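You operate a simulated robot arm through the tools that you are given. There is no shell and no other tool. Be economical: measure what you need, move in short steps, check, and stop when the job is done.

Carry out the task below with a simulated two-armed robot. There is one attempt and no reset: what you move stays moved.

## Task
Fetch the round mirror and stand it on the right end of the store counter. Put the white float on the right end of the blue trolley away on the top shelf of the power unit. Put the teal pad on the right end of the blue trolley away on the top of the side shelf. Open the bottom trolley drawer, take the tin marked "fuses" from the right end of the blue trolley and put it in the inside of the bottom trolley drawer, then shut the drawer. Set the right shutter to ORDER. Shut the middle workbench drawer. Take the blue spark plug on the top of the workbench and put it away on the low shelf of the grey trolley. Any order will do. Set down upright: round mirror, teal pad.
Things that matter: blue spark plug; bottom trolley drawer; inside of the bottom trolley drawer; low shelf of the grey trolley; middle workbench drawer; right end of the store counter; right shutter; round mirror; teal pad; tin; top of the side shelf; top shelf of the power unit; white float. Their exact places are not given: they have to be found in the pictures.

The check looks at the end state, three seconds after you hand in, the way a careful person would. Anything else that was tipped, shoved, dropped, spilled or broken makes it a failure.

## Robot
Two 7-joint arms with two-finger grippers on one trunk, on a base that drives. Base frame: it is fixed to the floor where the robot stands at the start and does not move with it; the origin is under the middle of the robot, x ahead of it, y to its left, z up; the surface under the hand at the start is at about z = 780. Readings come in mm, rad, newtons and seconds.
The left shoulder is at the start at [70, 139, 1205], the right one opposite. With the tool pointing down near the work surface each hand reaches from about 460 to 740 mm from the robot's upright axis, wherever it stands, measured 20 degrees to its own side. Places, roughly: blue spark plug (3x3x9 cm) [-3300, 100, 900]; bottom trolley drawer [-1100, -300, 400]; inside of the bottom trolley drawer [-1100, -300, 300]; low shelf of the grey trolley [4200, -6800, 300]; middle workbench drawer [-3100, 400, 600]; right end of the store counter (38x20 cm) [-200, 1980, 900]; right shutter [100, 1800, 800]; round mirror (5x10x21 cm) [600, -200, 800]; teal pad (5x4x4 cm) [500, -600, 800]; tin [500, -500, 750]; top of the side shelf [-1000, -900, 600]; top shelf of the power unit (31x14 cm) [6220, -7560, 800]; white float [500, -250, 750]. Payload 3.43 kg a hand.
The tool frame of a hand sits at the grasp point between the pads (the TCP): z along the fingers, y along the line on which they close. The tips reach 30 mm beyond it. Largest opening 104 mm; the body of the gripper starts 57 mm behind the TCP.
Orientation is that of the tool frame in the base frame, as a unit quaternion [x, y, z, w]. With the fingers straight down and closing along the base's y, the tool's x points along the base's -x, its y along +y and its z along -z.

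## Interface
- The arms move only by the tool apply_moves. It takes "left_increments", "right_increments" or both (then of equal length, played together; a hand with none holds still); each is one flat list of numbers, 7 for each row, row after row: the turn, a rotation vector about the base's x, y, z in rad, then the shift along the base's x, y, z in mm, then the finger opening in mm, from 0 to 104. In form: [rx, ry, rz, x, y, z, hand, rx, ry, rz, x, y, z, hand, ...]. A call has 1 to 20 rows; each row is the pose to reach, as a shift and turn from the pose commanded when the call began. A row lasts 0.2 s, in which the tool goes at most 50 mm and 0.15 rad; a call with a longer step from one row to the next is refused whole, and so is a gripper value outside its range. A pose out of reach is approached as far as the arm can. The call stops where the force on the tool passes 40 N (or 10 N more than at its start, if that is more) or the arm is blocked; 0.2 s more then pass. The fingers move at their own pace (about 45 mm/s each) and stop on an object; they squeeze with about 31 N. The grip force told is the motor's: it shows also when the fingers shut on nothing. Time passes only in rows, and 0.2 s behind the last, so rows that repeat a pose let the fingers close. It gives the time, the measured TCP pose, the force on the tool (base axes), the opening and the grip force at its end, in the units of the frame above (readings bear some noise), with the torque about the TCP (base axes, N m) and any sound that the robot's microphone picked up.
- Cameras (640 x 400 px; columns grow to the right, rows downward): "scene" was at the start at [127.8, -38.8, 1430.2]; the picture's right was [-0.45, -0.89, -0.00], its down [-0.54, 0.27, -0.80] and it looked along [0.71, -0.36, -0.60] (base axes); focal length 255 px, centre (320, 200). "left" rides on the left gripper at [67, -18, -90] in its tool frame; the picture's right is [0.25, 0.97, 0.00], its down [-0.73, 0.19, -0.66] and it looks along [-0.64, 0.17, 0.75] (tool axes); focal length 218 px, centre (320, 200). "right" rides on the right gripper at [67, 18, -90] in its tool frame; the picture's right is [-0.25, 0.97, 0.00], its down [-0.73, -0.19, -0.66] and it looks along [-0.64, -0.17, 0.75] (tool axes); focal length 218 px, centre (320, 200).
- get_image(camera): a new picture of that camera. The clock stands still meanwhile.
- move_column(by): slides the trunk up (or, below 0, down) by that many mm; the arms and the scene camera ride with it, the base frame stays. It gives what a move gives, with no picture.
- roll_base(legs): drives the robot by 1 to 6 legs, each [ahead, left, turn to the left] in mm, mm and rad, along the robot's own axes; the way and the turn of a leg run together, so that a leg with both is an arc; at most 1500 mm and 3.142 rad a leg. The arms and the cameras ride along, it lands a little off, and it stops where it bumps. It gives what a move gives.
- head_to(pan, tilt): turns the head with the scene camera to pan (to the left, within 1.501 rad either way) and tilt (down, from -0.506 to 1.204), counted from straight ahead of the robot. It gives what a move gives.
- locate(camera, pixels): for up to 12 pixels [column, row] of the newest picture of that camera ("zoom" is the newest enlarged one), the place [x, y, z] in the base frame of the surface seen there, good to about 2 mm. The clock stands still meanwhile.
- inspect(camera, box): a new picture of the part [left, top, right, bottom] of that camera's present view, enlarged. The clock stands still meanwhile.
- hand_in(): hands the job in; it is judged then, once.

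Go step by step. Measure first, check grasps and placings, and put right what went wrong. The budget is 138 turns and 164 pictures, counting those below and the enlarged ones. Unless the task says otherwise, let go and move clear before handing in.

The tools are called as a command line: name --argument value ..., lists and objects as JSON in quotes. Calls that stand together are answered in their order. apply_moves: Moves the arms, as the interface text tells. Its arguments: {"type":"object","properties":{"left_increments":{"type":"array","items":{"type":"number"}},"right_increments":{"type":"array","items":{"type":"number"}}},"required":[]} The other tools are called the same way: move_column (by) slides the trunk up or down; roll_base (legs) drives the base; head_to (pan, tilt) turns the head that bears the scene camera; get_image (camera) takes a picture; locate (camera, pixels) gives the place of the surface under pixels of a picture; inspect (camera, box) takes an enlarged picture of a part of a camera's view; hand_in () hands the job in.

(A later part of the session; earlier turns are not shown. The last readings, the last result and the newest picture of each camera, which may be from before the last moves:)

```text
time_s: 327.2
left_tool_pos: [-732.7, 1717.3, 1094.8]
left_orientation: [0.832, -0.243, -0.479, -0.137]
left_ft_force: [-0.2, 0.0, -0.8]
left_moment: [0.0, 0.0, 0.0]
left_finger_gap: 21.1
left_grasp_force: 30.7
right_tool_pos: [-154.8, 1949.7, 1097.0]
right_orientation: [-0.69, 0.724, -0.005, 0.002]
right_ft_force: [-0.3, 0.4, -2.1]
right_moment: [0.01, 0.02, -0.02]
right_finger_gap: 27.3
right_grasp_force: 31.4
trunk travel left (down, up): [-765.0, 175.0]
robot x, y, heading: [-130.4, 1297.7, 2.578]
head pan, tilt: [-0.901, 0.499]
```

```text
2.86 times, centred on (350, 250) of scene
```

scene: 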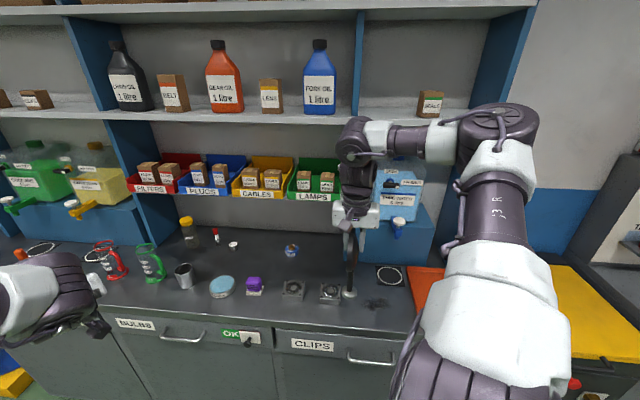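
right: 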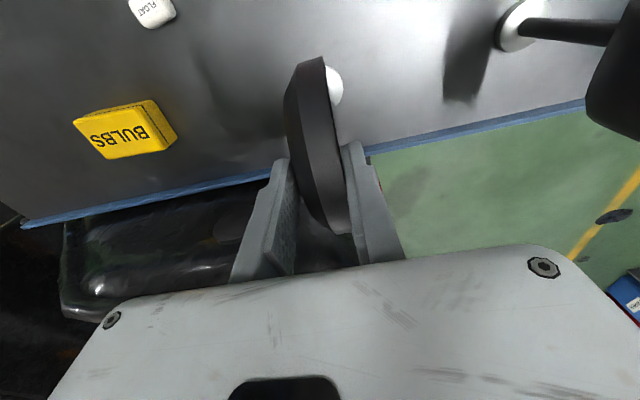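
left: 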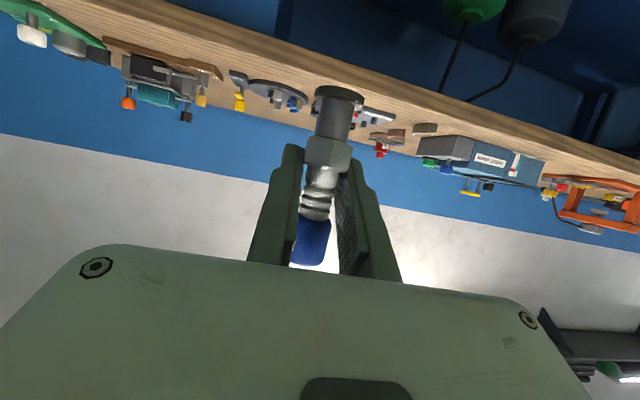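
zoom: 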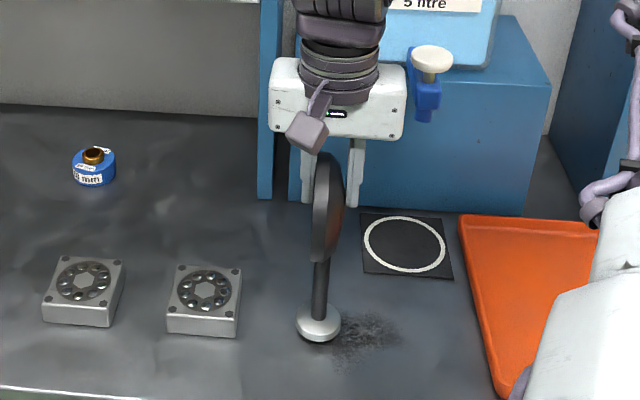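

About 9 mm above. Lower in steps watching force.

move_column --by -7

move_column --by -2

move_column --by -2

```text
time_s: 327.8
left_tool_pos: [-732.6, 1718.1, 1086.9]
left_orientation: [0.832, -0.243, -0.479, -0.137]
left_ft_force: [-0.1, 0.0, -0.7]
left_moment: [-0.02, -0.01, 0.0]
left_finger_gap: 20.9
left_grasp_force: 30.6
right_tool_pos: [-156.4, 1948.8, 1089.5]
right_orientation: [-0.69, 0.724, -0.006, 0.002]
right_ft_force: [-0.2, 0.2, -2.0]
right_moment: [0.01, -0.01, 0.02]
right_finger_gap: 27.2
right_grasp_force: 30.6
trunk travel left (down, up): [-758.0, 182.0]
robot x, y, heading: [-130.4, 1303.0, 2.574]
head pan, tilt: [-0.901, 0.499]
```

```text
time_s: 328.3
left_tool_pos: [-732.2, 1718.2, 1085.1]
left_orientation: [0.832, -0.243, -0.479, -0.137]
left_ft_force: [-0.6, 0.8, -1.2]
left_moment: [0.0, 0.01, 0.01]
left_finger_gap: 21.0
left_grasp_force: 30.7
right_tool_pos: [-156.3, 1950.5, 1087.1]
right_orientation: [-0.69, 0.724, -0.007, 0.003]
right_ft_force: [-0.4, 0.3, -3.3]
right_moment: [-0.02, 0.0, 0.04]
right_finger_gap: 27.5
right_grasp_force: 31.3
trunk travel left (down, up): [-756.0, 184.0]
robot x, y, heading: [-134.1, 1303.1, 2.575]
head pan, tilt: [-0.901, 0.499]
```

```text
time_s: 328.8
left_tool_pos: [-732.8, 1716.8, 1085.2]
left_orientation: [0.832, -0.242, -0.479, -0.137]
left_ft_force: [-0.4, -0.1, -1.5]
left_moment: [-0.01, 0.02, 0.0]
left_finger_gap: 20.8
left_grasp_force: 30.3
right_tool_pos: [-156.0, 1948.7, 1086.9]
right_orientation: [-0.69, 0.724, -0.006, 0.002]
right_ft_force: [0.9, -0.4, 2.5]
right_moment: [-0.04, -0.04, 0.02]
right_finger_gap: 27.3
right_grasp_force: 31.7
trunk travel left (down, up): [-754.0, 186.0]
robot x, y, heading: [-137.9, 1303.2, 2.581]
head pan, tilt: [-0.901, 0.499]
```

Contact felt. Open the fingers gradually and look.

apply_moves --right_increments '[0, 0, 0, 0, 0, 0, 32, 0, 0, 0, 0, 0, 0, 40, 0, 0, 0, 0, 0, 0, 50, 0, 0, 0, 0, 0, 0, 60, 0, 0, 0, 0, 0, 0, 64, 0, 0, 0, 0, 0, 0, 64]'

inspect --camera "scene" --box '[270, 180, 430, 320]'

get_image --camera "right"

```text
time_s: 330.2
left_tool_pos: [-732.0, 1716.4, 1084.7]
left_orientation: [0.833, -0.242, -0.479, -0.137]
left_ft_force: [0.2, 0.5, -0.3]
left_moment: [0.02, -0.01, 0.01]
left_finger_gap: 20.7
left_grasp_force: 31.7
right_tool_pos: [-156.0, 1951.5, 1086.0]
right_orientation: [-0.69, 0.724, -0.005, 0.002]
right_ft_force: [0.0, -0.1, -0.7]
right_moment: [0.01, 0.0, 0.02]
right_finger_gap: 63.9
right_grasp_force: 0.2
trunk travel left (down, up): [-754.0, 186.0]
robot x, y, heading: [-134.3, 1300.8, 2.582]
head pan, tilt: [-0.901, 0.499]
```

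```text
2.86 times, centred on (350, 250) of scene
```

zoom: 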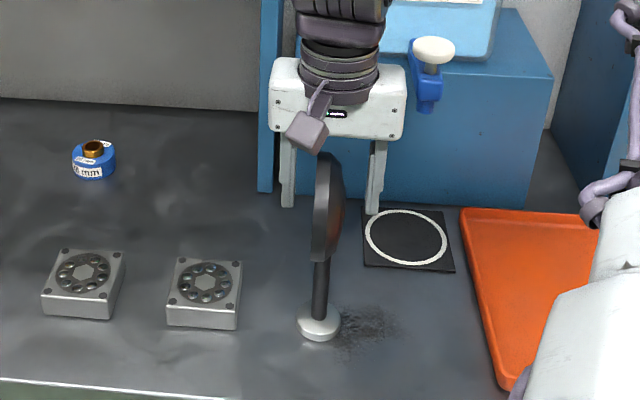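

```text
68 pictures are left
```

right: 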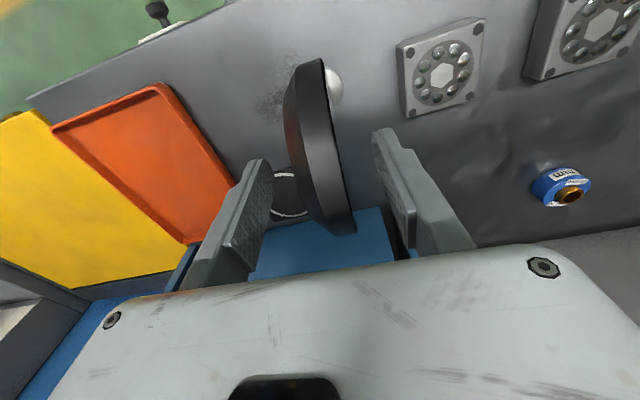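

The mirror stands freely on the counter. Rise, back off, and go back to the trolley for the float, with the left hand kept clear of the trolley (heading 1.4).

move_column --by 180

roll_base --legs '[[-161, 249, 0], [0, 0, -1.18], [-787, -128, 0], [-787, -128, 0]]'

get_image --camera "right"

```text
time_s: 332.2
left_tool_pos: [-731.7, 1717.2, 1264.7]
left_orientation: [0.832, -0.242, -0.479, -0.138]
left_ft_force: [-0.1, 0.2, 0.4]
left_moment: [-0.01, 0.01, 0.02]
left_finger_gap: 21.1
left_grasp_force: 30.6
right_tool_pos: [-155.9, 1948.6, 1266.2]
right_orientation: [-0.69, 0.724, -0.005, 0.003]
right_ft_force: [0.4, 0.0, 0.5]
right_moment: [0.03, 0.0, 0.0]
right_finger_gap: 63.9
right_grasp_force: 0.2
trunk travel left (down, up): [-934.0, 6.0]
robot x, y, heading: [-136.6, 1297.9, 2.578]
head pan, tilt: [-0.901, 0.499]
```

```text
time_s: 345.1
left_tool_pos: [-21.4, 110.0, 1263.7]
left_orientation: [-0.556, 0.665, 0.321, 0.381]
left_ft_force: [0.2, 0.5, 0.5]
left_moment: [0.0, 0.04, 0.03]
left_finger_gap: 21.0
left_grasp_force: 31.0
right_tool_pos: [412.7, -335.6, 1265.6]
right_orientation: [-0.169, 0.986, -0.006, -0.001]
right_ft_force: [0.2, -0.9, -0.3]
right_moment: [-0.02, -0.01, -0.02]
right_finger_gap: 63.9
right_grasp_force: 0.0
trunk travel left (down, up): [-934.0, 6.0]
robot x, y, heading: [-182.4, -603.3, 1.399]
head pan, tilt: [-0.901, 0.499]
```

```text
67 pictures are left
```

right: 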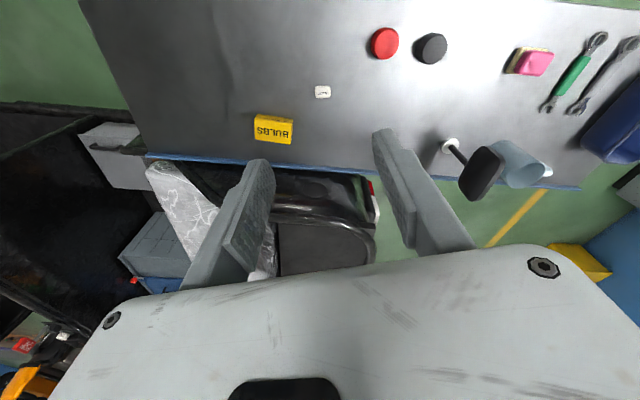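

Float visible at (322,92). Shift +75 in x and come down to ~z 935 for a closer look.

roll_base --legs '[[17, -74, 0]]'

move_column --by -330

inspect --camera "right" --box '[240, 40, 400, 200]'

get_image --camera "right"

```text
time_s: 346.1
left_tool_pos: [39.7, 112.0, 1267.8]
left_orientation: [-0.558, 0.662, 0.32, 0.384]
left_ft_force: [-0.7, 0.6, -0.5]
left_moment: [0.0, -0.07, -0.08]
left_finger_gap: 21.1
left_grasp_force: 30.8
right_tool_pos: [473.3, -332.3, 1271.6]
right_orientation: [-0.169, 0.986, -0.006, 0.004]
right_ft_force: [-0.7, 0.3, 0.9]
right_moment: [-0.01, -0.08, 0.02]
right_finger_gap: 64.1
right_grasp_force: 0.1
trunk travel left (down, up): [-934.0, 6.0]
robot x, y, heading: [-108.0, -597.4, 1.394]
head pan, tilt: [-0.901, 0.499]
```

```text
time_s: 349.3
left_tool_pos: [48.5, 111.3, 934.9]
left_orientation: [-0.556, 0.665, 0.322, 0.381]
left_ft_force: [0.1, -0.5, -0.6]
left_moment: [0.02, 0.0, -0.01]
left_finger_gap: 20.5
left_grasp_force: 30.9
right_tool_pos: [483.3, -331.7, 935.4]
right_orientation: [-0.169, 0.986, -0.006, -0.001]
right_ft_force: [-1.2, -0.4, -0.1]
right_moment: [-0.01, 0.02, 0.0]
right_finger_gap: 64.0
right_grasp_force: 0.0
trunk travel left (down, up): [-604.0, 336.0]
robot x, y, heading: [-109.0, -597.5, 1.397]
head pan, tilt: [-0.901, 0.499]
```

```text
2.50 times, centred on (320, 120) of right
```

zoom: 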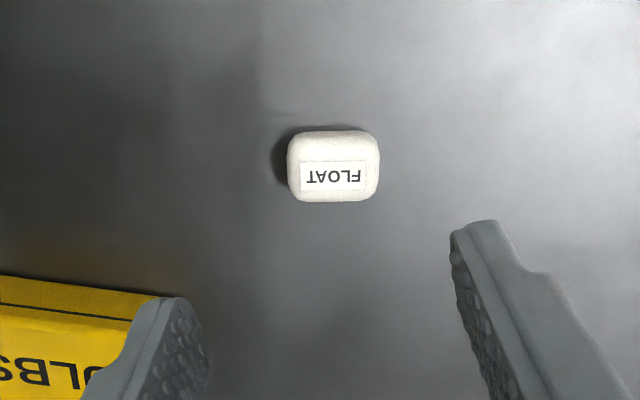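

```text
65 pictures are left
```

right: 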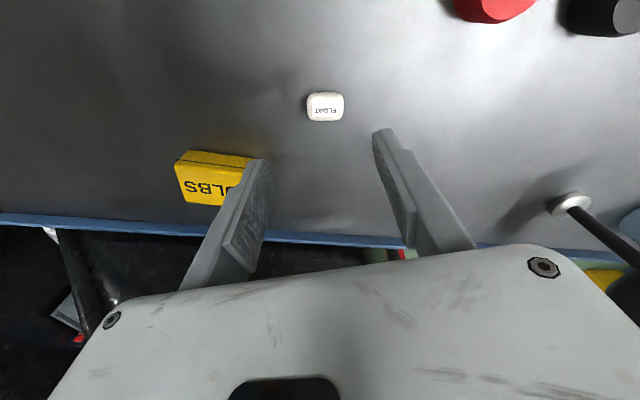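

locate --camera "right" --pixels '[[310, 97], [341, 96], [342, 115], [310, 118], [325, 107], [326, 93], [308, 107], [343, 106], [205, 155], [242, 170]]'

```text
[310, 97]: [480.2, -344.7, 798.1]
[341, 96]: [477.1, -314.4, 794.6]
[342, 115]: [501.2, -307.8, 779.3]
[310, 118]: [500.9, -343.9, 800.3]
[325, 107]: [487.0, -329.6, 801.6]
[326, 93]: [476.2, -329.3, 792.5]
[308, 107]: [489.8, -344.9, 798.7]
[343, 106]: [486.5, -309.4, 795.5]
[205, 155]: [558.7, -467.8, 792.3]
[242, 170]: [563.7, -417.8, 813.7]
```

Float: centre (488,-328), 27×38 mm, top 802. Turn the hand +1.23 to close along x (27 mm side).

apply_moves --right_increments '[0, 0, 0.137, 0, 0, 0, 64, 0, 0, 0.274, 0, 0, 0, 64, 0, 0, 0.41, 0, 0, 0, 64, 0, 0, 0.547, 0, 0, 0, 64, 0, 0, 0.684, 0, 0, 0, 64, 0, 0, 0.82, 0, 0, 0, 64, 0, 0, 0.957, 0, 0, 0, 60, 0, 0, 1.094, 2, 2, 0, 60, 0, 0, 1.23, 5, 4, 0, 60]'

```text
time_s: 351.3
left_tool_pos: [49.5, 113.4, 934.7]
left_orientation: [-0.557, 0.664, 0.322, 0.38]
left_ft_force: [-0.4, -0.1, -0.9]
left_moment: [0.0, -0.01, -0.04]
left_finger_gap: 21.4
left_grasp_force: 31.1
right_tool_pos: [488.8, -329.2, 935.9]
right_orientation: [0.708, -0.706, 0.005, -0.002]
right_ft_force: [-0.4, -0.8, -0.5]
right_moment: [0.01, 0.01, -0.01]
right_finger_gap: 60.3
right_grasp_force: 0.1
trunk travel left (down, up): [-604.0, 336.0]
robot x, y, heading: [-108.9, -597.4, 1.401]
head pan, tilt: [-0.901, 0.499]
```

Aligned. Lower 114, grip the float, lift.

move_column --by -114

apply_moves --right_increments '[0, 0, 0, 0, 0, 0, 45, 0, 0, 0, 0, 0, 0, 30, 0, 0, 0, 0, 0, 0, 15, 0, 0, 0, 0, 0, 0, 10, 0, 0, 0, 0, 0, 0, 10]'

move_column --by 300

get_image --camera "right"

```text
time_s: 352.8
left_tool_pos: [49.5, 112.6, 820.8]
left_orientation: [-0.556, 0.665, 0.322, 0.381]
left_ft_force: [-0.5, 0.2, 0.3]
left_moment: [0.01, 0.01, -0.01]
left_finger_gap: 20.9
left_grasp_force: 30.5
right_tool_pos: [488.8, -330.5, 822.0]
right_orientation: [0.707, -0.707, 0.005, -0.002]
right_ft_force: [0.6, 0.6, 0.2]
right_moment: [-0.01, -0.02, 0.0]
right_finger_gap: 60.1
right_grasp_force: 0.0
trunk travel left (down, up): [-490.0, 450.0]
robot x, y, heading: [-113.4, -599.6, 1.393]
head pan, tilt: [-0.901, 0.499]
```

```text
time_s: 354.0
left_tool_pos: [50.2, 113.7, 821.9]
left_orientation: [-0.557, 0.665, 0.321, 0.38]
left_ft_force: [-0.6, -0.6, -0.4]
left_moment: [0.03, 0.0, -0.04]
left_finger_gap: 20.9
left_grasp_force: 30.6
right_tool_pos: [488.2, -327.7, 821.6]
right_orientation: [0.707, -0.707, 0.005, -0.002]
right_ft_force: [-0.1, -0.2, -0.2]
right_moment: [0.0, -0.01, -0.04]
right_finger_gap: 24.4
right_grasp_force: 31.0
trunk travel left (down, up): [-490.0, 450.0]
robot x, y, heading: [-106.5, -594.4, 1.397]
head pan, tilt: [-0.901, 0.499]
```

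```text
time_s: 357.0
left_tool_pos: [48.4, 112.8, 1121.1]
left_orientation: [-0.556, 0.665, 0.322, 0.381]
left_ft_force: [-0.5, -0.1, 0.0]
left_moment: [0.0, 0.0, 0.0]
left_finger_gap: 20.9
left_grasp_force: 31.1
right_tool_pos: [488.5, -329.0, 1121.3]
right_orientation: [-0.707, 0.707, -0.005, 0.003]
right_ft_force: [0.2, -0.9, -0.5]
right_moment: [0.01, 0.0, -0.02]
right_finger_gap: 24.6
right_grasp_force: 31.0
trunk travel left (down, up): [-790.0, 150.0]
robot x, y, heading: [-113.0, -602.0, 1.392]
head pan, tilt: [-0.901, 0.499]
```

```text
64 pictures are left
```

right: 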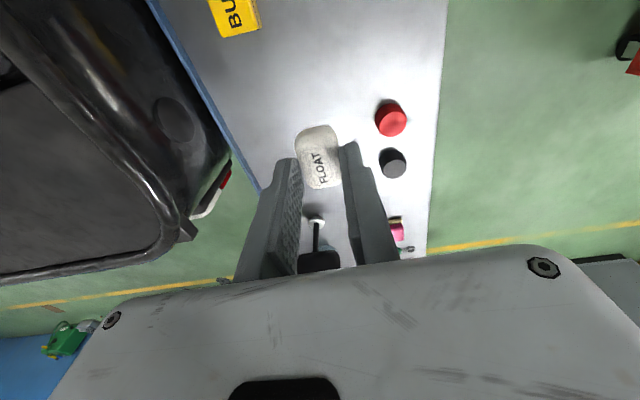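

Float held (gap 24). Raise fully, turn to face -y and look toward the far area.

move_column --by 145

roll_base --legs '[[0, 0, -2.962], [1300, 0, 0]]'

head_to --pan 0.6 --tilt 0.25

get_image --camera "scene"

head_to --pan -0.2 --tilt 0.25

get_image --camera "scene"

```text
time_s: 358.7
left_tool_pos: [49.6, 113.4, 1266.2]
left_orientation: [-0.557, 0.664, 0.322, 0.381]
left_ft_force: [0.6, -0.8, -1.0]
left_moment: [-0.02, -0.01, 0.02]
left_finger_gap: 20.9
left_grasp_force: 31.0
right_tool_pos: [489.4, -329.6, 1266.2]
right_orientation: [0.707, -0.707, 0.005, -0.002]
right_ft_force: [0.2, -0.8, -0.3]
right_moment: [0.0, -0.01, 0.02]
right_finger_gap: 24.5
right_grasp_force: 31.6
trunk travel left (down, up): [-935.0, 5.0]
robot x, y, heading: [-110.4, -598.0, 1.397]
head pan, tilt: [-0.901, 0.499]
```

```text
time_s: 372.2
left_tool_pos: [-286.1, -2603.7, 1266.2]
left_orientation: [0.637, 0.587, -0.365, 0.34]
left_ft_force: [-0.2, 0.4, 0.3]
left_moment: [0.0, -0.01, 0.02]
left_finger_gap: 21.1
left_grasp_force: 30.9
right_tool_pos: [-764.8, -2204.5, 1267.3]
right_orientation: [0.672, 0.74, -0.003, -0.005]
right_ft_force: [0.6, -0.1, -0.6]
right_moment: [-0.01, -0.03, 0.03]
right_finger_gap: 24.4
right_grasp_force: 31.0
trunk travel left (down, up): [-935.0, 5.0]
robot x, y, heading: [-196.5, -1882.8, -1.653]
head pan, tilt: [-0.901, 0.499]
```

```text
time_s: 373.9
left_tool_pos: [-285.3, -2606.0, 1266.3]
left_orientation: [0.637, 0.587, -0.365, 0.34]
left_ft_force: [0.3, 0.3, -0.5]
left_moment: [-0.02, -0.03, -0.01]
left_finger_gap: 21.0
left_grasp_force: 31.1
right_tool_pos: [-764.3, -2206.3, 1266.0]
right_orientation: [0.672, 0.74, -0.003, -0.004]
right_ft_force: [0.2, 0.6, -0.3]
right_moment: [0.03, 0.01, 0.02]
right_finger_gap: 24.2
right_grasp_force: 31.5
trunk travel left (down, up): [-935.0, 5.0]
robot x, y, heading: [-194.5, -1882.6, -1.651]
head pan, tilt: [0.6, 0.25]
```

```text
63 pictures are left
```

scene: 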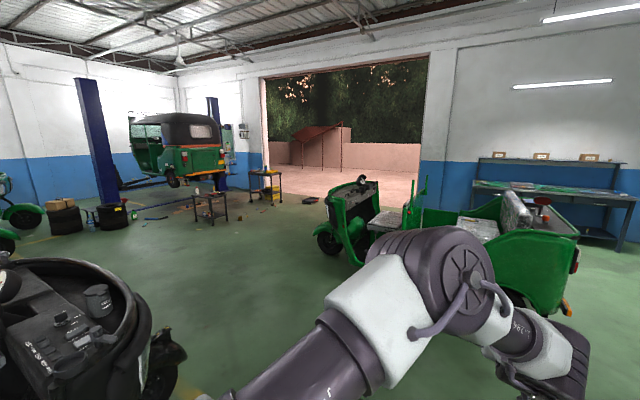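

```text
time_s: 375.0
left_tool_pos: [-284.0, -2603.3, 1264.6]
left_orientation: [0.638, 0.587, -0.365, 0.34]
left_ft_force: [0.6, 0.0, 0.6]
left_moment: [0.02, 0.02, 0.0]
left_finger_gap: 21.0
left_grasp_force: 31.0
right_tool_pos: [-764.5, -2206.2, 1266.3]
right_orientation: [0.672, 0.74, -0.003, -0.005]
right_ft_force: [0.2, -0.1, -0.7]
right_moment: [0.02, -0.02, 0.01]
right_finger_gap: 24.6
right_grasp_force: 31.2
trunk travel left (down, up): [-935.0, 5.0]
robot x, y, heading: [-198.0, -1880.2, -1.648]
head pan, tilt: [-0.201, 0.25]
```

```text
62 pictures are left
```

scene: 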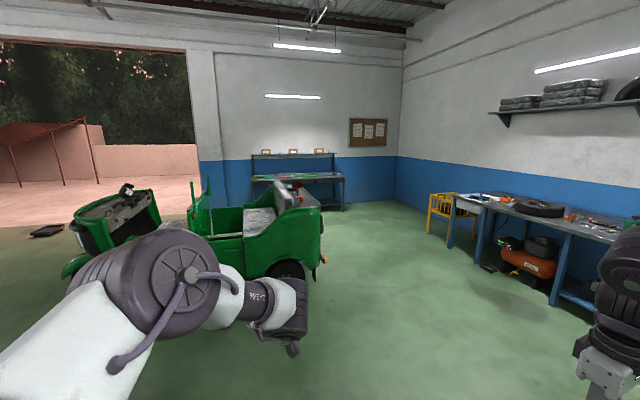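

The way ahead lies between the black vehicle on the left and the green one at (350,230). Locate obstacles and the far trolleys.

head_to --pan 0.8 --tilt 0.3

get_image --camera "scene"

inspect --camera "scene" --box '[210, 110, 402, 230]'

```text
time_s: 376.2
left_tool_pos: [-285.0, -2603.3, 1265.5]
left_orientation: [0.638, 0.587, -0.365, 0.34]
left_ft_force: [0.3, 0.5, -0.9]
left_moment: [0.05, 0.01, 0.0]
left_finger_gap: 20.8
left_grasp_force: 30.9
right_tool_pos: [-765.1, -2205.5, 1265.8]
right_orientation: [0.672, 0.74, -0.003, -0.005]
right_ft_force: [0.6, -0.1, 0.1]
right_moment: [0.0, -0.03, -0.01]
right_finger_gap: 24.5
right_grasp_force: 30.5
trunk travel left (down, up): [-935.0, 5.0]
robot x, y, heading: [-196.7, -1881.0, -1.655]
head pan, tilt: [0.799, 0.3]
```

```text
61 pictures are left
```

scene: 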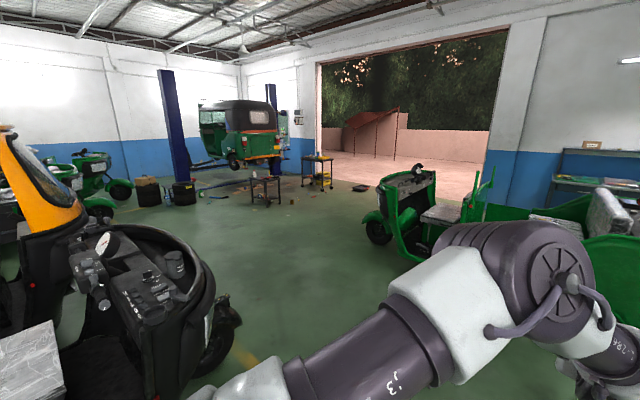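

```text
3.33 times, centred on (306, 170) of scene
```

zoom: 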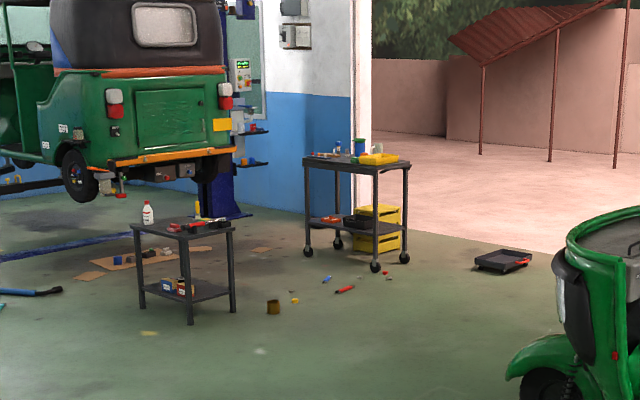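

Behind sits a wheeled grey trolley with a low shelf (360,200 zoom) and a power unit with shelves by the lift post (245,130 zoom). Locate these and the obstacles.

locate --camera "zoom" --pixels '[[345, 160], [325, 220], [355, 225], [375, 268], [307, 250], [190, 235], [190, 322], [255, 131], [250, 162], [272, 308], [345, 289], [505, 262]]'

locate --camera "scene" --pixels '[[375, 235], [362, 218], [235, 320], [222, 355], [205, 270], [300, 188], [290, 205], [265, 205], [345, 205]]'

```text
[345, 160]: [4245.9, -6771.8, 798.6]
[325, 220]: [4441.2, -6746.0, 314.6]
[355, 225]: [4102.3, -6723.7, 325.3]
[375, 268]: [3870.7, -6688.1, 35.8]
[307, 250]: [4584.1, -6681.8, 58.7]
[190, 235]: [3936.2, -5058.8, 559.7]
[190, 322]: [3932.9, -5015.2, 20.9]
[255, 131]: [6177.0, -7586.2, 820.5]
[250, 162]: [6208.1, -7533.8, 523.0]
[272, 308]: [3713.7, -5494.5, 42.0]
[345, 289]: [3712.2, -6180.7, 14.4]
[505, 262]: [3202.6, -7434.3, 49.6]
```

```text
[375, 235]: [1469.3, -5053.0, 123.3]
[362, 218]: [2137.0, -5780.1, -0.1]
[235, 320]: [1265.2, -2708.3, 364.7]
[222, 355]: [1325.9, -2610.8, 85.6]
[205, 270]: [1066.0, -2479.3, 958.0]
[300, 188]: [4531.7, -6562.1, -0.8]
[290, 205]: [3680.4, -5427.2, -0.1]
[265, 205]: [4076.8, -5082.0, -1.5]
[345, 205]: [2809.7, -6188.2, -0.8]
```

Plan: approach the grey trolley's low shelf (z≈320, x 3870–4584, y≈-6690 front) from its -x end, where the floor is clear. Drive via waypoints between the vehicles.

roll_base --legs '[[0, 0, 0.955], [1216, -360, 0], [1216, -360, 0], [864, 139, 0], [864, 139, 0]]'

head_to --pan -0.4 --tilt 0.45

get_image --camera "scene"

```text
time_s: 399.6
left_tool_pos: [3255.1, -5374.2, 1266.2]
left_orientation: [0.295, 0.815, -0.168, 0.47]
left_ft_force: [-0.5, -0.8, -0.4]
left_moment: [-0.04, -0.01, -0.02]
left_finger_gap: 21.0
left_grasp_force: 30.8
right_tool_pos: [2655.0, -5540.9, 1266.1]
right_orientation: [0.254, 0.967, -0.005, -0.002]
right_ft_force: [0.3, 0.1, -0.8]
right_moment: [0.0, -0.01, -0.02]
right_finger_gap: 24.6
right_grasp_force: 31.2
trunk travel left (down, up): [-935.0, 5.0]
robot x, y, heading: [2719.5, -4890.1, -0.69]
head pan, tilt: [0.799, 0.3]
```

```text
time_s: 401.0
left_tool_pos: [3258.1, -5376.8, 1265.2]
left_orientation: [0.294, 0.815, -0.167, 0.47]
left_ft_force: [-0.6, 0.3, -1.2]
left_moment: [-0.01, 0.01, 0.04]
left_finger_gap: 20.9
left_grasp_force: 30.8
right_tool_pos: [2656.1, -5543.2, 1267.2]
right_orientation: [0.253, 0.967, -0.004, -0.003]
right_ft_force: [-0.2, 0.0, -0.7]
right_moment: [0.0, -0.02, 0.01]
right_finger_gap: 24.3
right_grasp_force: 31.3
trunk travel left (down, up): [-935.0, 5.0]
robot x, y, heading: [2716.1, -4889.5, -0.685]
head pan, tilt: [-0.4, 0.45]
```

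```text
59 pictures are left
```

scene: 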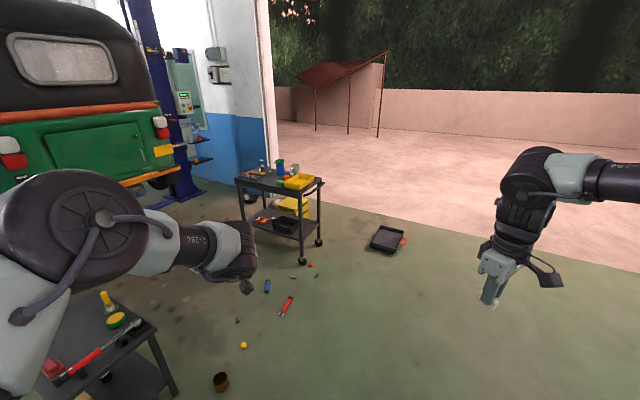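

inspect --camera "scene" --box '[220, 140, 364, 300]'

locate --camera "scene" --pixels '[[264, 222], [285, 226], [300, 232], [305, 212], [268, 288], [287, 306], [294, 274], [311, 263], [317, 275], [243, 345], [370, 245], [318, 243]]'

```text
2.50 times, centred on (292, 220) of scene
```

zoom: 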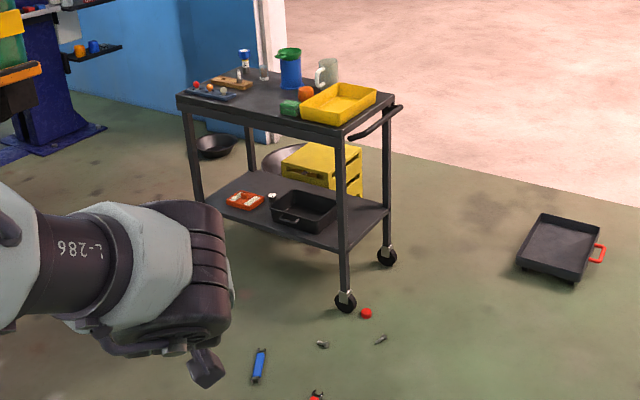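

```text
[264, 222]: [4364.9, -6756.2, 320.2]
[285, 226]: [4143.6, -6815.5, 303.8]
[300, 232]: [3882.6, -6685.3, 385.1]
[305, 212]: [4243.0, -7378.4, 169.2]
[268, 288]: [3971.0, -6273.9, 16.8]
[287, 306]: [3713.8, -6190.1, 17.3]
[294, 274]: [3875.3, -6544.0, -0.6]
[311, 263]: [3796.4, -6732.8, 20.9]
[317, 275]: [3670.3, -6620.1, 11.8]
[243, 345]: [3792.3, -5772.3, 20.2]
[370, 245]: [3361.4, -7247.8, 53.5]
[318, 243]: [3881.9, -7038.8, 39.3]
```

Low shelf's -x end strip (x≈3890–4010) is free beside the black bin; small debris and a tray on the floor fix where I can stand: robot about (3255,-6683), heading -0.21. First go to (3000,-6683).

roll_base --legs '[[0, 0, 0.475], [326, -848, 0], [326, -848, 0]]'

move_column --by -400

move_column --by -300

head_to --pan -0.25 --tilt 0.45

get_image --camera "scene"

get_image --camera "left"

```text
time_s: 411.6
left_tool_pos: [3647.9, -6926.7, 1266.0]
left_orientation: [0.112, 0.859, -0.063, 0.495]
left_ft_force: [-0.1, 0.2, -0.1]
left_moment: [0.02, 0.01, -0.03]
left_finger_gap: 21.1
left_grasp_force: 30.8
right_tool_pos: [3169.7, -7326.9, 1266.6]
right_orientation: [0.042, 0.999, -0.006, -0.002]
right_ft_force: [-0.4, -0.1, -0.6]
right_moment: [-0.01, 0.01, -0.01]
right_finger_gap: 24.5
right_grasp_force: 31.2
trunk travel left (down, up): [-935.0, 5.0]
robot x, y, heading: [2953.3, -6712.1, -0.26]
head pan, tilt: [-0.4, 0.45]
```

```text
time_s: 415.4
left_tool_pos: [3647.5, -6927.7, 865.6]
left_orientation: [0.114, 0.859, -0.063, 0.494]
left_ft_force: [-0.2, 0.1, 0.1]
left_moment: [-0.05, 0.0, -0.01]
left_finger_gap: 20.8
left_grasp_force: 30.9
right_tool_pos: [3170.6, -7328.2, 866.2]
right_orientation: [0.043, 0.999, -0.005, -0.003]
right_ft_force: [-0.1, 0.5, -0.3]
right_moment: [0.03, 0.0, -0.01]
right_finger_gap: 24.4
right_grasp_force: 30.9
trunk travel left (down, up): [-535.0, 405.0]
robot x, y, heading: [2947.8, -6708.8, -0.257]
head pan, tilt: [-0.4, 0.45]
```

```text
time_s: 418.4
left_tool_pos: [3647.1, -6927.5, 566.1]
left_orientation: [0.113, 0.859, -0.062, 0.495]
left_ft_force: [-0.3, 0.0, -0.8]
left_moment: [-0.01, 0.02, 0.03]
left_finger_gap: 20.8
left_grasp_force: 31.3
right_tool_pos: [3169.8, -7327.6, 566.7]
right_orientation: [0.042, 0.999, -0.005, -0.002]
right_ft_force: [-0.3, -0.4, -0.8]
right_moment: [0.01, 0.0, 0.0]
right_finger_gap: 24.5
right_grasp_force: 31.0
trunk travel left (down, up): [-235.0, 705.0]
robot x, y, heading: [2952.9, -6712.2, -0.258]
head pan, tilt: [-0.4, 0.45]
```

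```text
time_s: 419.1
left_tool_pos: [3647.3, -6926.8, 565.5]
left_orientation: [0.114, 0.859, -0.064, 0.494]
left_ft_force: [-0.1, 0.3, -0.5]
left_moment: [0.01, 0.01, 0.01]
left_finger_gap: 20.9
left_grasp_force: 31.1
right_tool_pos: [3170.7, -7327.8, 566.1]
right_orientation: [0.043, 0.999, -0.005, -0.002]
right_ft_force: [0.2, -0.1, -0.5]
right_moment: [0.01, 0.01, 0.05]
right_finger_gap: 24.6
right_grasp_force: 31.1
trunk travel left (down, up): [-235.0, 705.0]
robot x, y, heading: [2952.2, -6712.3, -0.259]
head pan, tilt: [-0.25, 0.45]
```

```text
57 pictures are left
```

scene: 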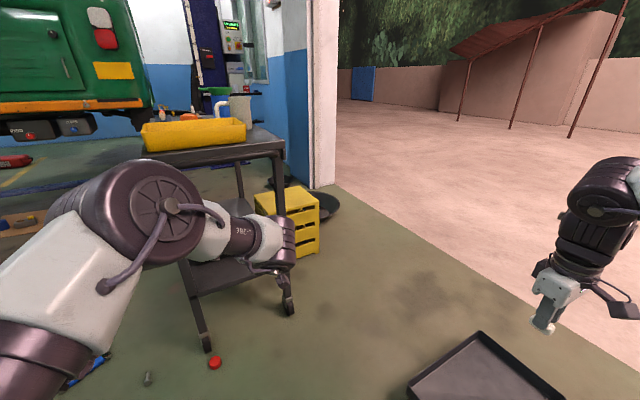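

```text
56 pictures are left
```

left: 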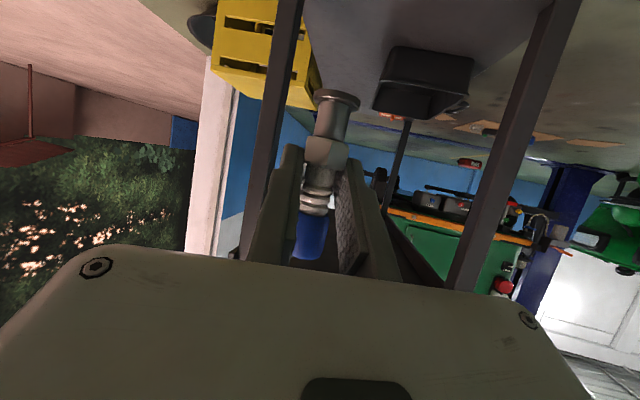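

The wrist camera (inverted view) shows the low shelf at top, bin (425,80) and the two end posts at (272,120) and (520,130). Measure them.

locate --camera "left" --pixels '[[275, 100], [525, 100], [340, 30], [350, 70], [400, 20], [385, 50], [470, 60], [440, 110], [480, 20], [375, 115], [320, 20], [490, 80]]'

```text
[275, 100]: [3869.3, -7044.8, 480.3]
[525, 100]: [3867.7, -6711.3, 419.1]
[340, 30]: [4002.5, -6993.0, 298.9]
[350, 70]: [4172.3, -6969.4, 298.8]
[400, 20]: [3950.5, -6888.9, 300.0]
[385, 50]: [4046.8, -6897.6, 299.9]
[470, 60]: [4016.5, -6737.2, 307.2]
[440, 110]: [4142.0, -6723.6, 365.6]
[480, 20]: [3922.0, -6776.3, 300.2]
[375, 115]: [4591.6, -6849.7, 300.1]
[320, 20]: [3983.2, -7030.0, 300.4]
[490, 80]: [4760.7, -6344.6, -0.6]
```

Shelf top z=300; target spot (3985,-6940) is free. Check the floor tray's edge, then lower to just above and advance.

locate --camera "scene" --pixels '[[480, 333], [412, 388], [215, 362], [147, 378]]'

move_column --by -188

roll_base --legs '[[200, 45, 0]]'

get_image --camera "left"

get_image --camera "scene"

```text
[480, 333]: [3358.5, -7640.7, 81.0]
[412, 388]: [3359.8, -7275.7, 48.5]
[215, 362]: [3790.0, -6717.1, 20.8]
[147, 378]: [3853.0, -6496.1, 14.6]
```

```text
time_s: 421.2
left_tool_pos: [3647.2, -6928.3, 376.8]
left_orientation: [0.113, 0.859, -0.063, 0.495]
left_ft_force: [-0.2, -0.5, -0.9]
left_moment: [0.02, 0.0, 0.01]
left_finger_gap: 21.0
left_grasp_force: 30.9
right_tool_pos: [3169.4, -7327.4, 378.5]
right_orientation: [0.042, 0.999, -0.006, -0.002]
right_ft_force: [-0.2, 0.3, -0.3]
right_moment: [0.01, 0.0, 0.0]
right_finger_gap: 24.4
right_grasp_force: 30.6
trunk travel left (down, up): [-47.0, 893.0]
robot x, y, heading: [2949.1, -6711.3, -0.257]
head pan, tilt: [-0.25, 0.45]
```

```text
time_s: 422.8
left_tool_pos: [3850.5, -6932.8, 379.1]
left_orientation: [0.113, 0.859, -0.063, 0.495]
left_ft_force: [0.6, 0.2, -0.1]
left_moment: [0.0, 0.04, 0.0]
left_finger_gap: 21.1
left_grasp_force: 31.0
right_tool_pos: [3373.6, -7333.5, 379.2]
right_orientation: [0.041, 0.999, -0.005, -0.002]
right_ft_force: [-0.3, 0.0, -0.8]
right_moment: [0.02, 0.02, 0.01]
right_finger_gap: 24.6
right_grasp_force: 31.2
trunk travel left (down, up): [-47.0, 893.0]
robot x, y, heading: [3150.3, -6714.9, -0.257]
head pan, tilt: [-0.25, 0.45]
```

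```text
55 pictures are left
```

left: 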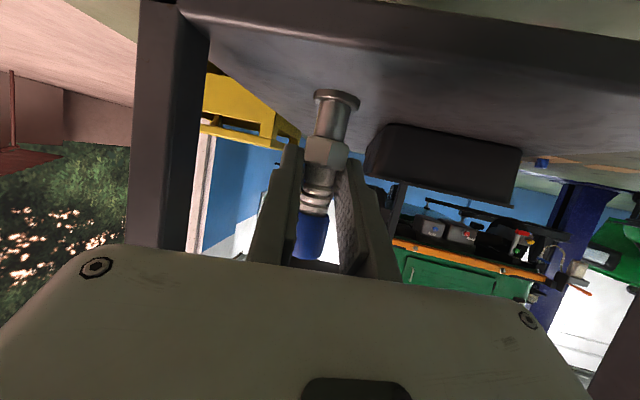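

```text
54 pictures are left
```

scene: 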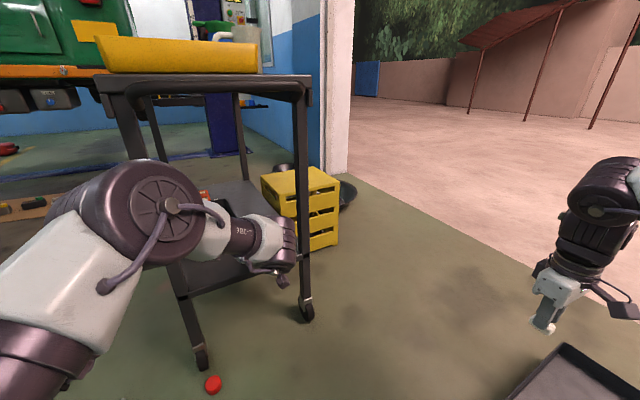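

locate --camera "scene" --pixels '[[150, 165], [185, 190], [240, 225], [270, 220], [115, 90], [305, 88], [200, 85], [180, 95], [290, 255]]'

inspect --camera "scene" --box '[80, 60, 340, 220]'

```text
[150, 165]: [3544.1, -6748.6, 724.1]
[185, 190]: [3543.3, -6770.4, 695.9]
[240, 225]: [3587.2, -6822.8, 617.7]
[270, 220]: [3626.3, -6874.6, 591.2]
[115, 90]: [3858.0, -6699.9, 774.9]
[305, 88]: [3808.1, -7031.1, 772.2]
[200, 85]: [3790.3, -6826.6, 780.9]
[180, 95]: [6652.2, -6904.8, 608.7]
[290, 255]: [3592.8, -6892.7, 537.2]
```

```text
2.46 times, centred on (210, 140) of scene
```

zoom: 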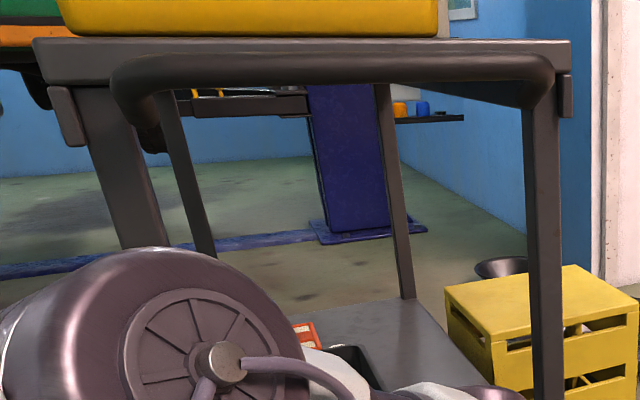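

Handle bar at x≈3790, z≈780; elbow (top z≈724) will stay below it. Lower 20 mm more and advance 100 mm to TCP x≈3950.

move_column --by -20

roll_base --legs '[[98, 21, 0]]'

get_image --camera "left"

get_image --camera "scene"

```text
time_s: 423.4
left_tool_pos: [3850.9, -6933.8, 357.4]
left_orientation: [0.113, 0.859, -0.063, 0.495]
left_ft_force: [0.5, -0.2, -0.2]
left_moment: [0.01, 0.02, 0.01]
left_finger_gap: 20.8
left_grasp_force: 30.7
right_tool_pos: [3373.6, -7334.2, 359.6]
right_orientation: [0.041, 0.999, -0.005, -0.002]
right_ft_force: [0.8, -0.1, -0.1]
right_moment: [0.0, -0.01, 0.03]
right_finger_gap: 24.4
right_grasp_force: 31.0
trunk travel left (down, up): [-27.0, 913.0]
robot x, y, heading: [3158.4, -6716.0, -0.257]
head pan, tilt: [-0.25, 0.45]
```

```text
time_s: 424.6
left_tool_pos: [3951.5, -6935.4, 358.3]
left_orientation: [0.112, 0.86, -0.062, 0.494]
left_ft_force: [0.0, 0.1, 0.0]
left_moment: [0.02, 0.02, 0.02]
left_finger_gap: 20.6
left_grasp_force: 30.5
right_tool_pos: [3473.9, -7337.1, 358.4]
right_orientation: [0.04, 0.999, -0.005, -0.002]
right_ft_force: [-0.5, 0.2, -0.3]
right_moment: [0.01, 0.01, 0.01]
right_finger_gap: 24.7
right_grasp_force: 30.9
trunk travel left (down, up): [-27.0, 913.0]
robot x, y, heading: [3253.0, -6716.8, -0.261]
head pan, tilt: [-0.25, 0.45]
```

```text
52 pictures are left
```

left: 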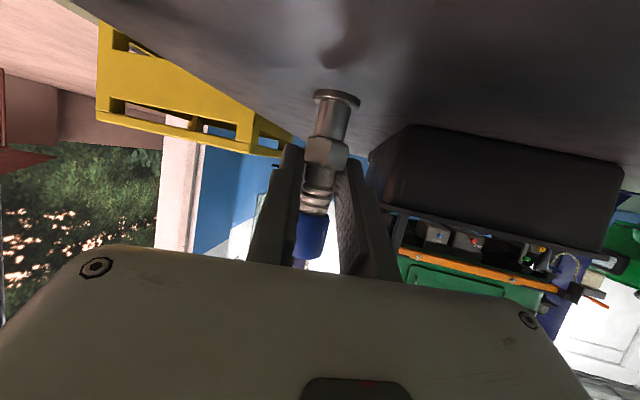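

```text
51 pictures are left
```

scene: 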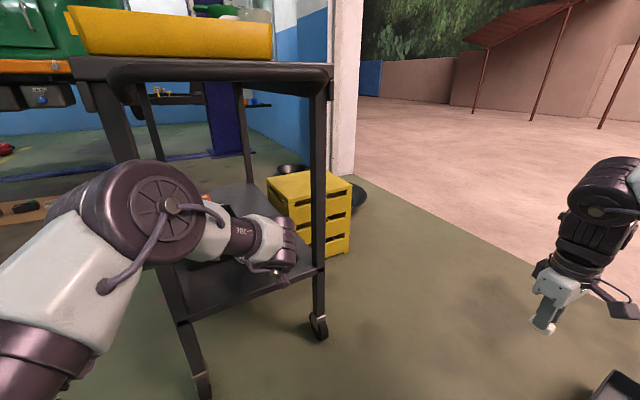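

Plug is over the free shelf spot. Lower in steps until contact.

move_column --by -10

move_column --by -2

move_column --by -2

```text
time_s: 425.2
left_tool_pos: [3950.9, -6934.9, 347.6]
left_orientation: [0.112, 0.86, -0.062, 0.494]
left_ft_force: [-0.4, 0.4, -0.2]
left_moment: [-0.02, 0.02, 0.0]
left_finger_gap: 20.9
left_grasp_force: 31.0
right_tool_pos: [3473.7, -7337.2, 348.6]
right_orientation: [0.04, 0.999, -0.004, -0.002]
right_ft_force: [-0.1, -0.3, -1.1]
right_moment: [0.02, 0.01, -0.04]
right_finger_gap: 24.6
right_grasp_force: 31.1
trunk travel left (down, up): [-17.0, 923.0]
robot x, y, heading: [3258.9, -6718.9, -0.257]
head pan, tilt: [-0.25, 0.45]
```

```text
time_s: 425.7
left_tool_pos: [3950.8, -6936.8, 347.0]
left_orientation: [0.111, 0.859, -0.062, 0.495]
left_ft_force: [-0.5, -0.7, 1.0]
left_moment: [-0.01, 0.02, 0.0]
left_finger_gap: 20.8
left_grasp_force: 31.0
right_tool_pos: [3473.3, -7339.2, 346.0]
right_orientation: [0.04, 0.999, -0.005, -0.002]
right_ft_force: [0.4, -0.5, -0.6]
right_moment: [0.01, -0.01, 0.02]
right_finger_gap: 24.3
right_grasp_force: 31.0
trunk travel left (down, up): [-15.0, 925.0]
robot x, y, heading: [3254.1, -6722.2, -0.26]
head pan, tilt: [-0.25, 0.45]
```

```text
time_s: 426.2
left_tool_pos: [3950.3, -6935.7, 347.2]
left_orientation: [0.112, 0.858, -0.063, 0.497]
left_ft_force: [-1.4, -0.1, 10.9]
left_moment: [-0.07, 0.02, 0.0]
left_finger_gap: 20.8
left_grasp_force: 30.9
right_tool_pos: [3473.8, -7338.3, 345.3]
right_orientation: [0.04, 0.999, -0.006, -0.001]
right_ft_force: [0.0, -0.5, -0.7]
right_moment: [-0.01, 0.03, 0.03]
right_finger_gap: 24.3
right_grasp_force: 31.5
trunk travel left (down, up): [-13.0, 927.0]
robot x, y, heading: [3252.5, -6719.3, -0.257]
head pan, tilt: [-0.25, 0.45]
```

Contact. Ease 1 mm, open, and check before backing out.

move_column --by 1

apply_moves --left_increments '[0, 0, 0, 0, 0, 0, 26, 0, 0, 0, 0, 0, 0, 34, 0, 0, 0, 0, 0, 0, 44, 0, 0, 0, 0, 0, 0, 50, 0, 0, 0, 0, 0, 0, 50]'

get_image --camera "left"

```text
time_s: 426.7
left_tool_pos: [3949.9, -6936.1, 346.7]
left_orientation: [0.11, 0.859, -0.061, 0.497]
left_ft_force: [2.0, -2.6, 8.3]
left_moment: [-0.1, -0.22, 0.0]
left_finger_gap: 21.0
left_grasp_force: 31.1
right_tool_pos: [3472.6, -7338.4, 346.7]
right_orientation: [0.04, 0.999, -0.005, 0.0]
right_ft_force: [-0.5, -0.6, 0.4]
right_moment: [0.0, -0.01, 0.03]
right_finger_gap: 24.1
right_grasp_force: 31.3
trunk travel left (down, up): [-14.0, 926.0]
robot x, y, heading: [3253.3, -6723.6, -0.257]
head pan, tilt: [-0.25, 0.45]
```

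```text
time_s: 427.9
left_tool_pos: [3949.9, -6935.2, 345.6]
left_orientation: [0.112, 0.86, -0.062, 0.494]
left_ft_force: [0.2, 0.0, -0.8]
left_moment: [0.02, 0.0, 0.01]
left_finger_gap: 49.9
left_grasp_force: 0.0
right_tool_pos: [3474.1, -7336.1, 345.8]
right_orientation: [0.04, 0.999, -0.005, -0.002]
right_ft_force: [-0.2, 0.0, -0.7]
right_moment: [-0.02, 0.02, 0.02]
right_finger_gap: 24.5
right_grasp_force: 31.0
trunk travel left (down, up): [-14.0, 926.0]
robot x, y, heading: [3257.3, -6719.7, -0.258]
head pan, tilt: [-0.25, 0.45]
```

```text
50 pictures are left
```

left: 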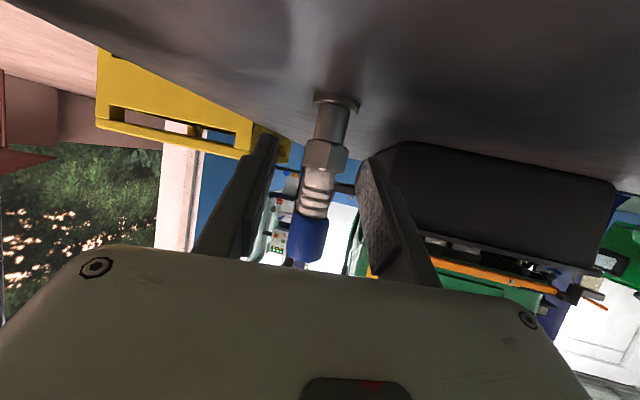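

Plug stands free. Back straight out 350 mm and verify.

roll_base --legs '[[-350, 0, 0]]'

get_image --camera "left"

move_column --by 400

move_column --by 400

get_image --camera "scene"

```text
time_s: 430.2
left_tool_pos: [3613.5, -6840.6, 344.5]
left_orientation: [0.106, 0.86, -0.058, 0.496]
left_ft_force: [-0.9, -0.6, 0.2]
left_moment: [-0.04, 0.01, 0.01]
left_finger_gap: 50.0
left_grasp_force: 0.0
right_tool_pos: [3142.4, -7248.0, 344.7]
right_orientation: [0.034, 0.999, -0.005, -0.002]
right_ft_force: [-0.7, -0.4, 0.3]
right_moment: [0.01, -0.01, 0.0]
right_finger_gap: 24.5
right_grasp_force: 31.0
trunk travel left (down, up): [-14.0, 926.0]
robot x, y, heading: [2912.3, -6633.9, -0.248]
head pan, tilt: [-0.25, 0.45]
```

```text
49 pictures are left
```

left: 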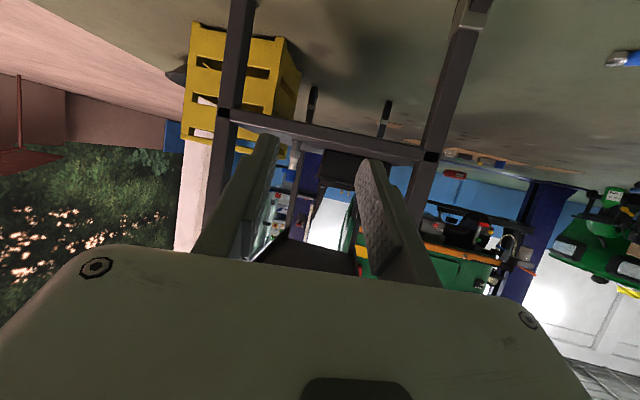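

```text
time_s: 434.0
left_tool_pos: [3612.7, -6841.8, 744.1]
left_orientation: [0.106, 0.86, -0.059, 0.496]
left_ft_force: [-0.2, 0.5, 0.7]
left_moment: [0.02, -0.02, -0.03]
left_finger_gap: 49.8
left_grasp_force: 0.1
right_tool_pos: [3141.7, -7248.1, 745.5]
right_orientation: [0.035, 0.999, -0.005, -0.002]
right_ft_force: [-0.6, 0.7, 0.1]
right_moment: [0.02, 0.04, 0.03]
right_finger_gap: 24.4
right_grasp_force: 31.2
trunk travel left (down, up): [-414.0, 526.0]
robot x, y, heading: [2915.2, -6634.0, -0.249]
head pan, tilt: [-0.25, 0.45]
```

```text
time_s: 437.9
left_tool_pos: [3612.6, -6841.9, 1144.2]
left_orientation: [0.107, 0.86, -0.059, 0.495]
left_ft_force: [0.3, -0.9, 0.2]
left_moment: [-0.01, 0.01, 0.03]
left_finger_gap: 50.2
left_grasp_force: 0.0
right_tool_pos: [3141.5, -7249.0, 1145.2]
right_orientation: [0.035, 0.999, -0.005, -0.002]
right_ft_force: [0.1, 0.6, -0.5]
right_moment: [0.01, 0.02, 0.01]
right_finger_gap: 24.5
right_grasp_force: 30.7
trunk travel left (down, up): [-814.0, 126.0]
robot x, y, heading: [2914.8, -6635.5, -0.252]
head pan, tilt: [-0.25, 0.45]
```

```text
48 pictures are left
```

scene: 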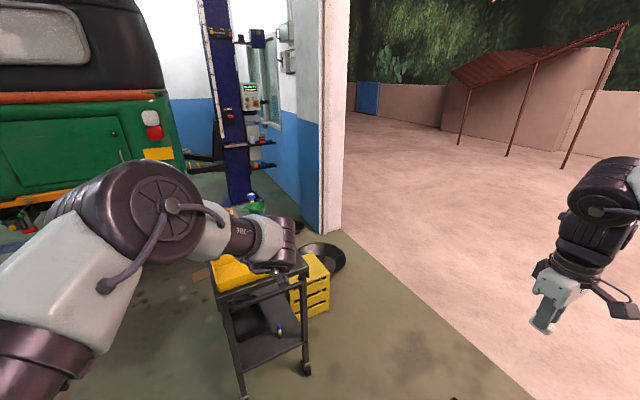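

The plug stands on the low shelf (280,330). Now the power unit behind; zoom in on it.

inspect --camera "scene" --box '[190, 60, 318, 220]'

locate --camera "zoom" --pixels '[[370, 200], [340, 205], [400, 205], [365, 265], [290, 215], [300, 130], [360, 245], [420, 262], [250, 330], [415, 150], [350, 310], [400, 320]]'

```text
2.50 times, centred on (254, 140) of scene
```

zoom: 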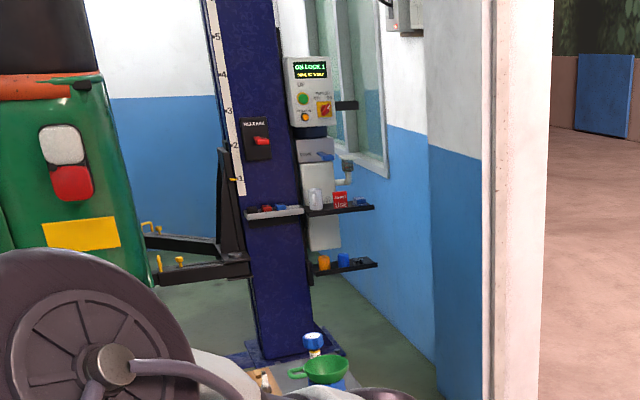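

```text
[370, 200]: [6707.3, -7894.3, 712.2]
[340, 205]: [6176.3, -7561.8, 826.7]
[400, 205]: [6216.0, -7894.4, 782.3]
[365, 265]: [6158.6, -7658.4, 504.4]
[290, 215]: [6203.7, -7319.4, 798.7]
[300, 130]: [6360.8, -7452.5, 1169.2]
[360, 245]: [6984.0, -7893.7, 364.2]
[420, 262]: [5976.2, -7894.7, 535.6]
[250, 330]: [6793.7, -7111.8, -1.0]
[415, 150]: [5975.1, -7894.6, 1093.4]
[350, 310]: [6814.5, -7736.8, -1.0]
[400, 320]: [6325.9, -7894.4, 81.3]
```

locate --camera "zoom" --pixels '[[80, 235], [70, 185], [120, 200], [200, 268], [235, 200], [160, 230], [500, 250], [535, 350], [325, 370], [315, 345]]'

locate --camera "scene" --pixels '[[320, 262], [312, 285], [333, 230], [320, 245], [60, 200], [170, 110], [345, 262], [290, 222], [255, 208]]'

```text
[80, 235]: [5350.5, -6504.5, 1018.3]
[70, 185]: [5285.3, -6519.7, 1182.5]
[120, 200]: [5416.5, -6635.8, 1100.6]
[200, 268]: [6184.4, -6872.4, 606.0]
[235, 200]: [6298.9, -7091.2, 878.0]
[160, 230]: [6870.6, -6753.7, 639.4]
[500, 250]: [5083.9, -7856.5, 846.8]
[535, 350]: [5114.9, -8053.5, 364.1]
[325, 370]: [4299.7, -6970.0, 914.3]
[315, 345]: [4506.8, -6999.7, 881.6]
```

```text
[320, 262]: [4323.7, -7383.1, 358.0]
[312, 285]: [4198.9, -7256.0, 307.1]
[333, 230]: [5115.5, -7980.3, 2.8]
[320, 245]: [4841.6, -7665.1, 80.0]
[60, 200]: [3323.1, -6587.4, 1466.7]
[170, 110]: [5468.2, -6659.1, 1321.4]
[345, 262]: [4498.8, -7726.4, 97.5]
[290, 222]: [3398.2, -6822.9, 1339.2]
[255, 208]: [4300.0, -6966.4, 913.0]
```

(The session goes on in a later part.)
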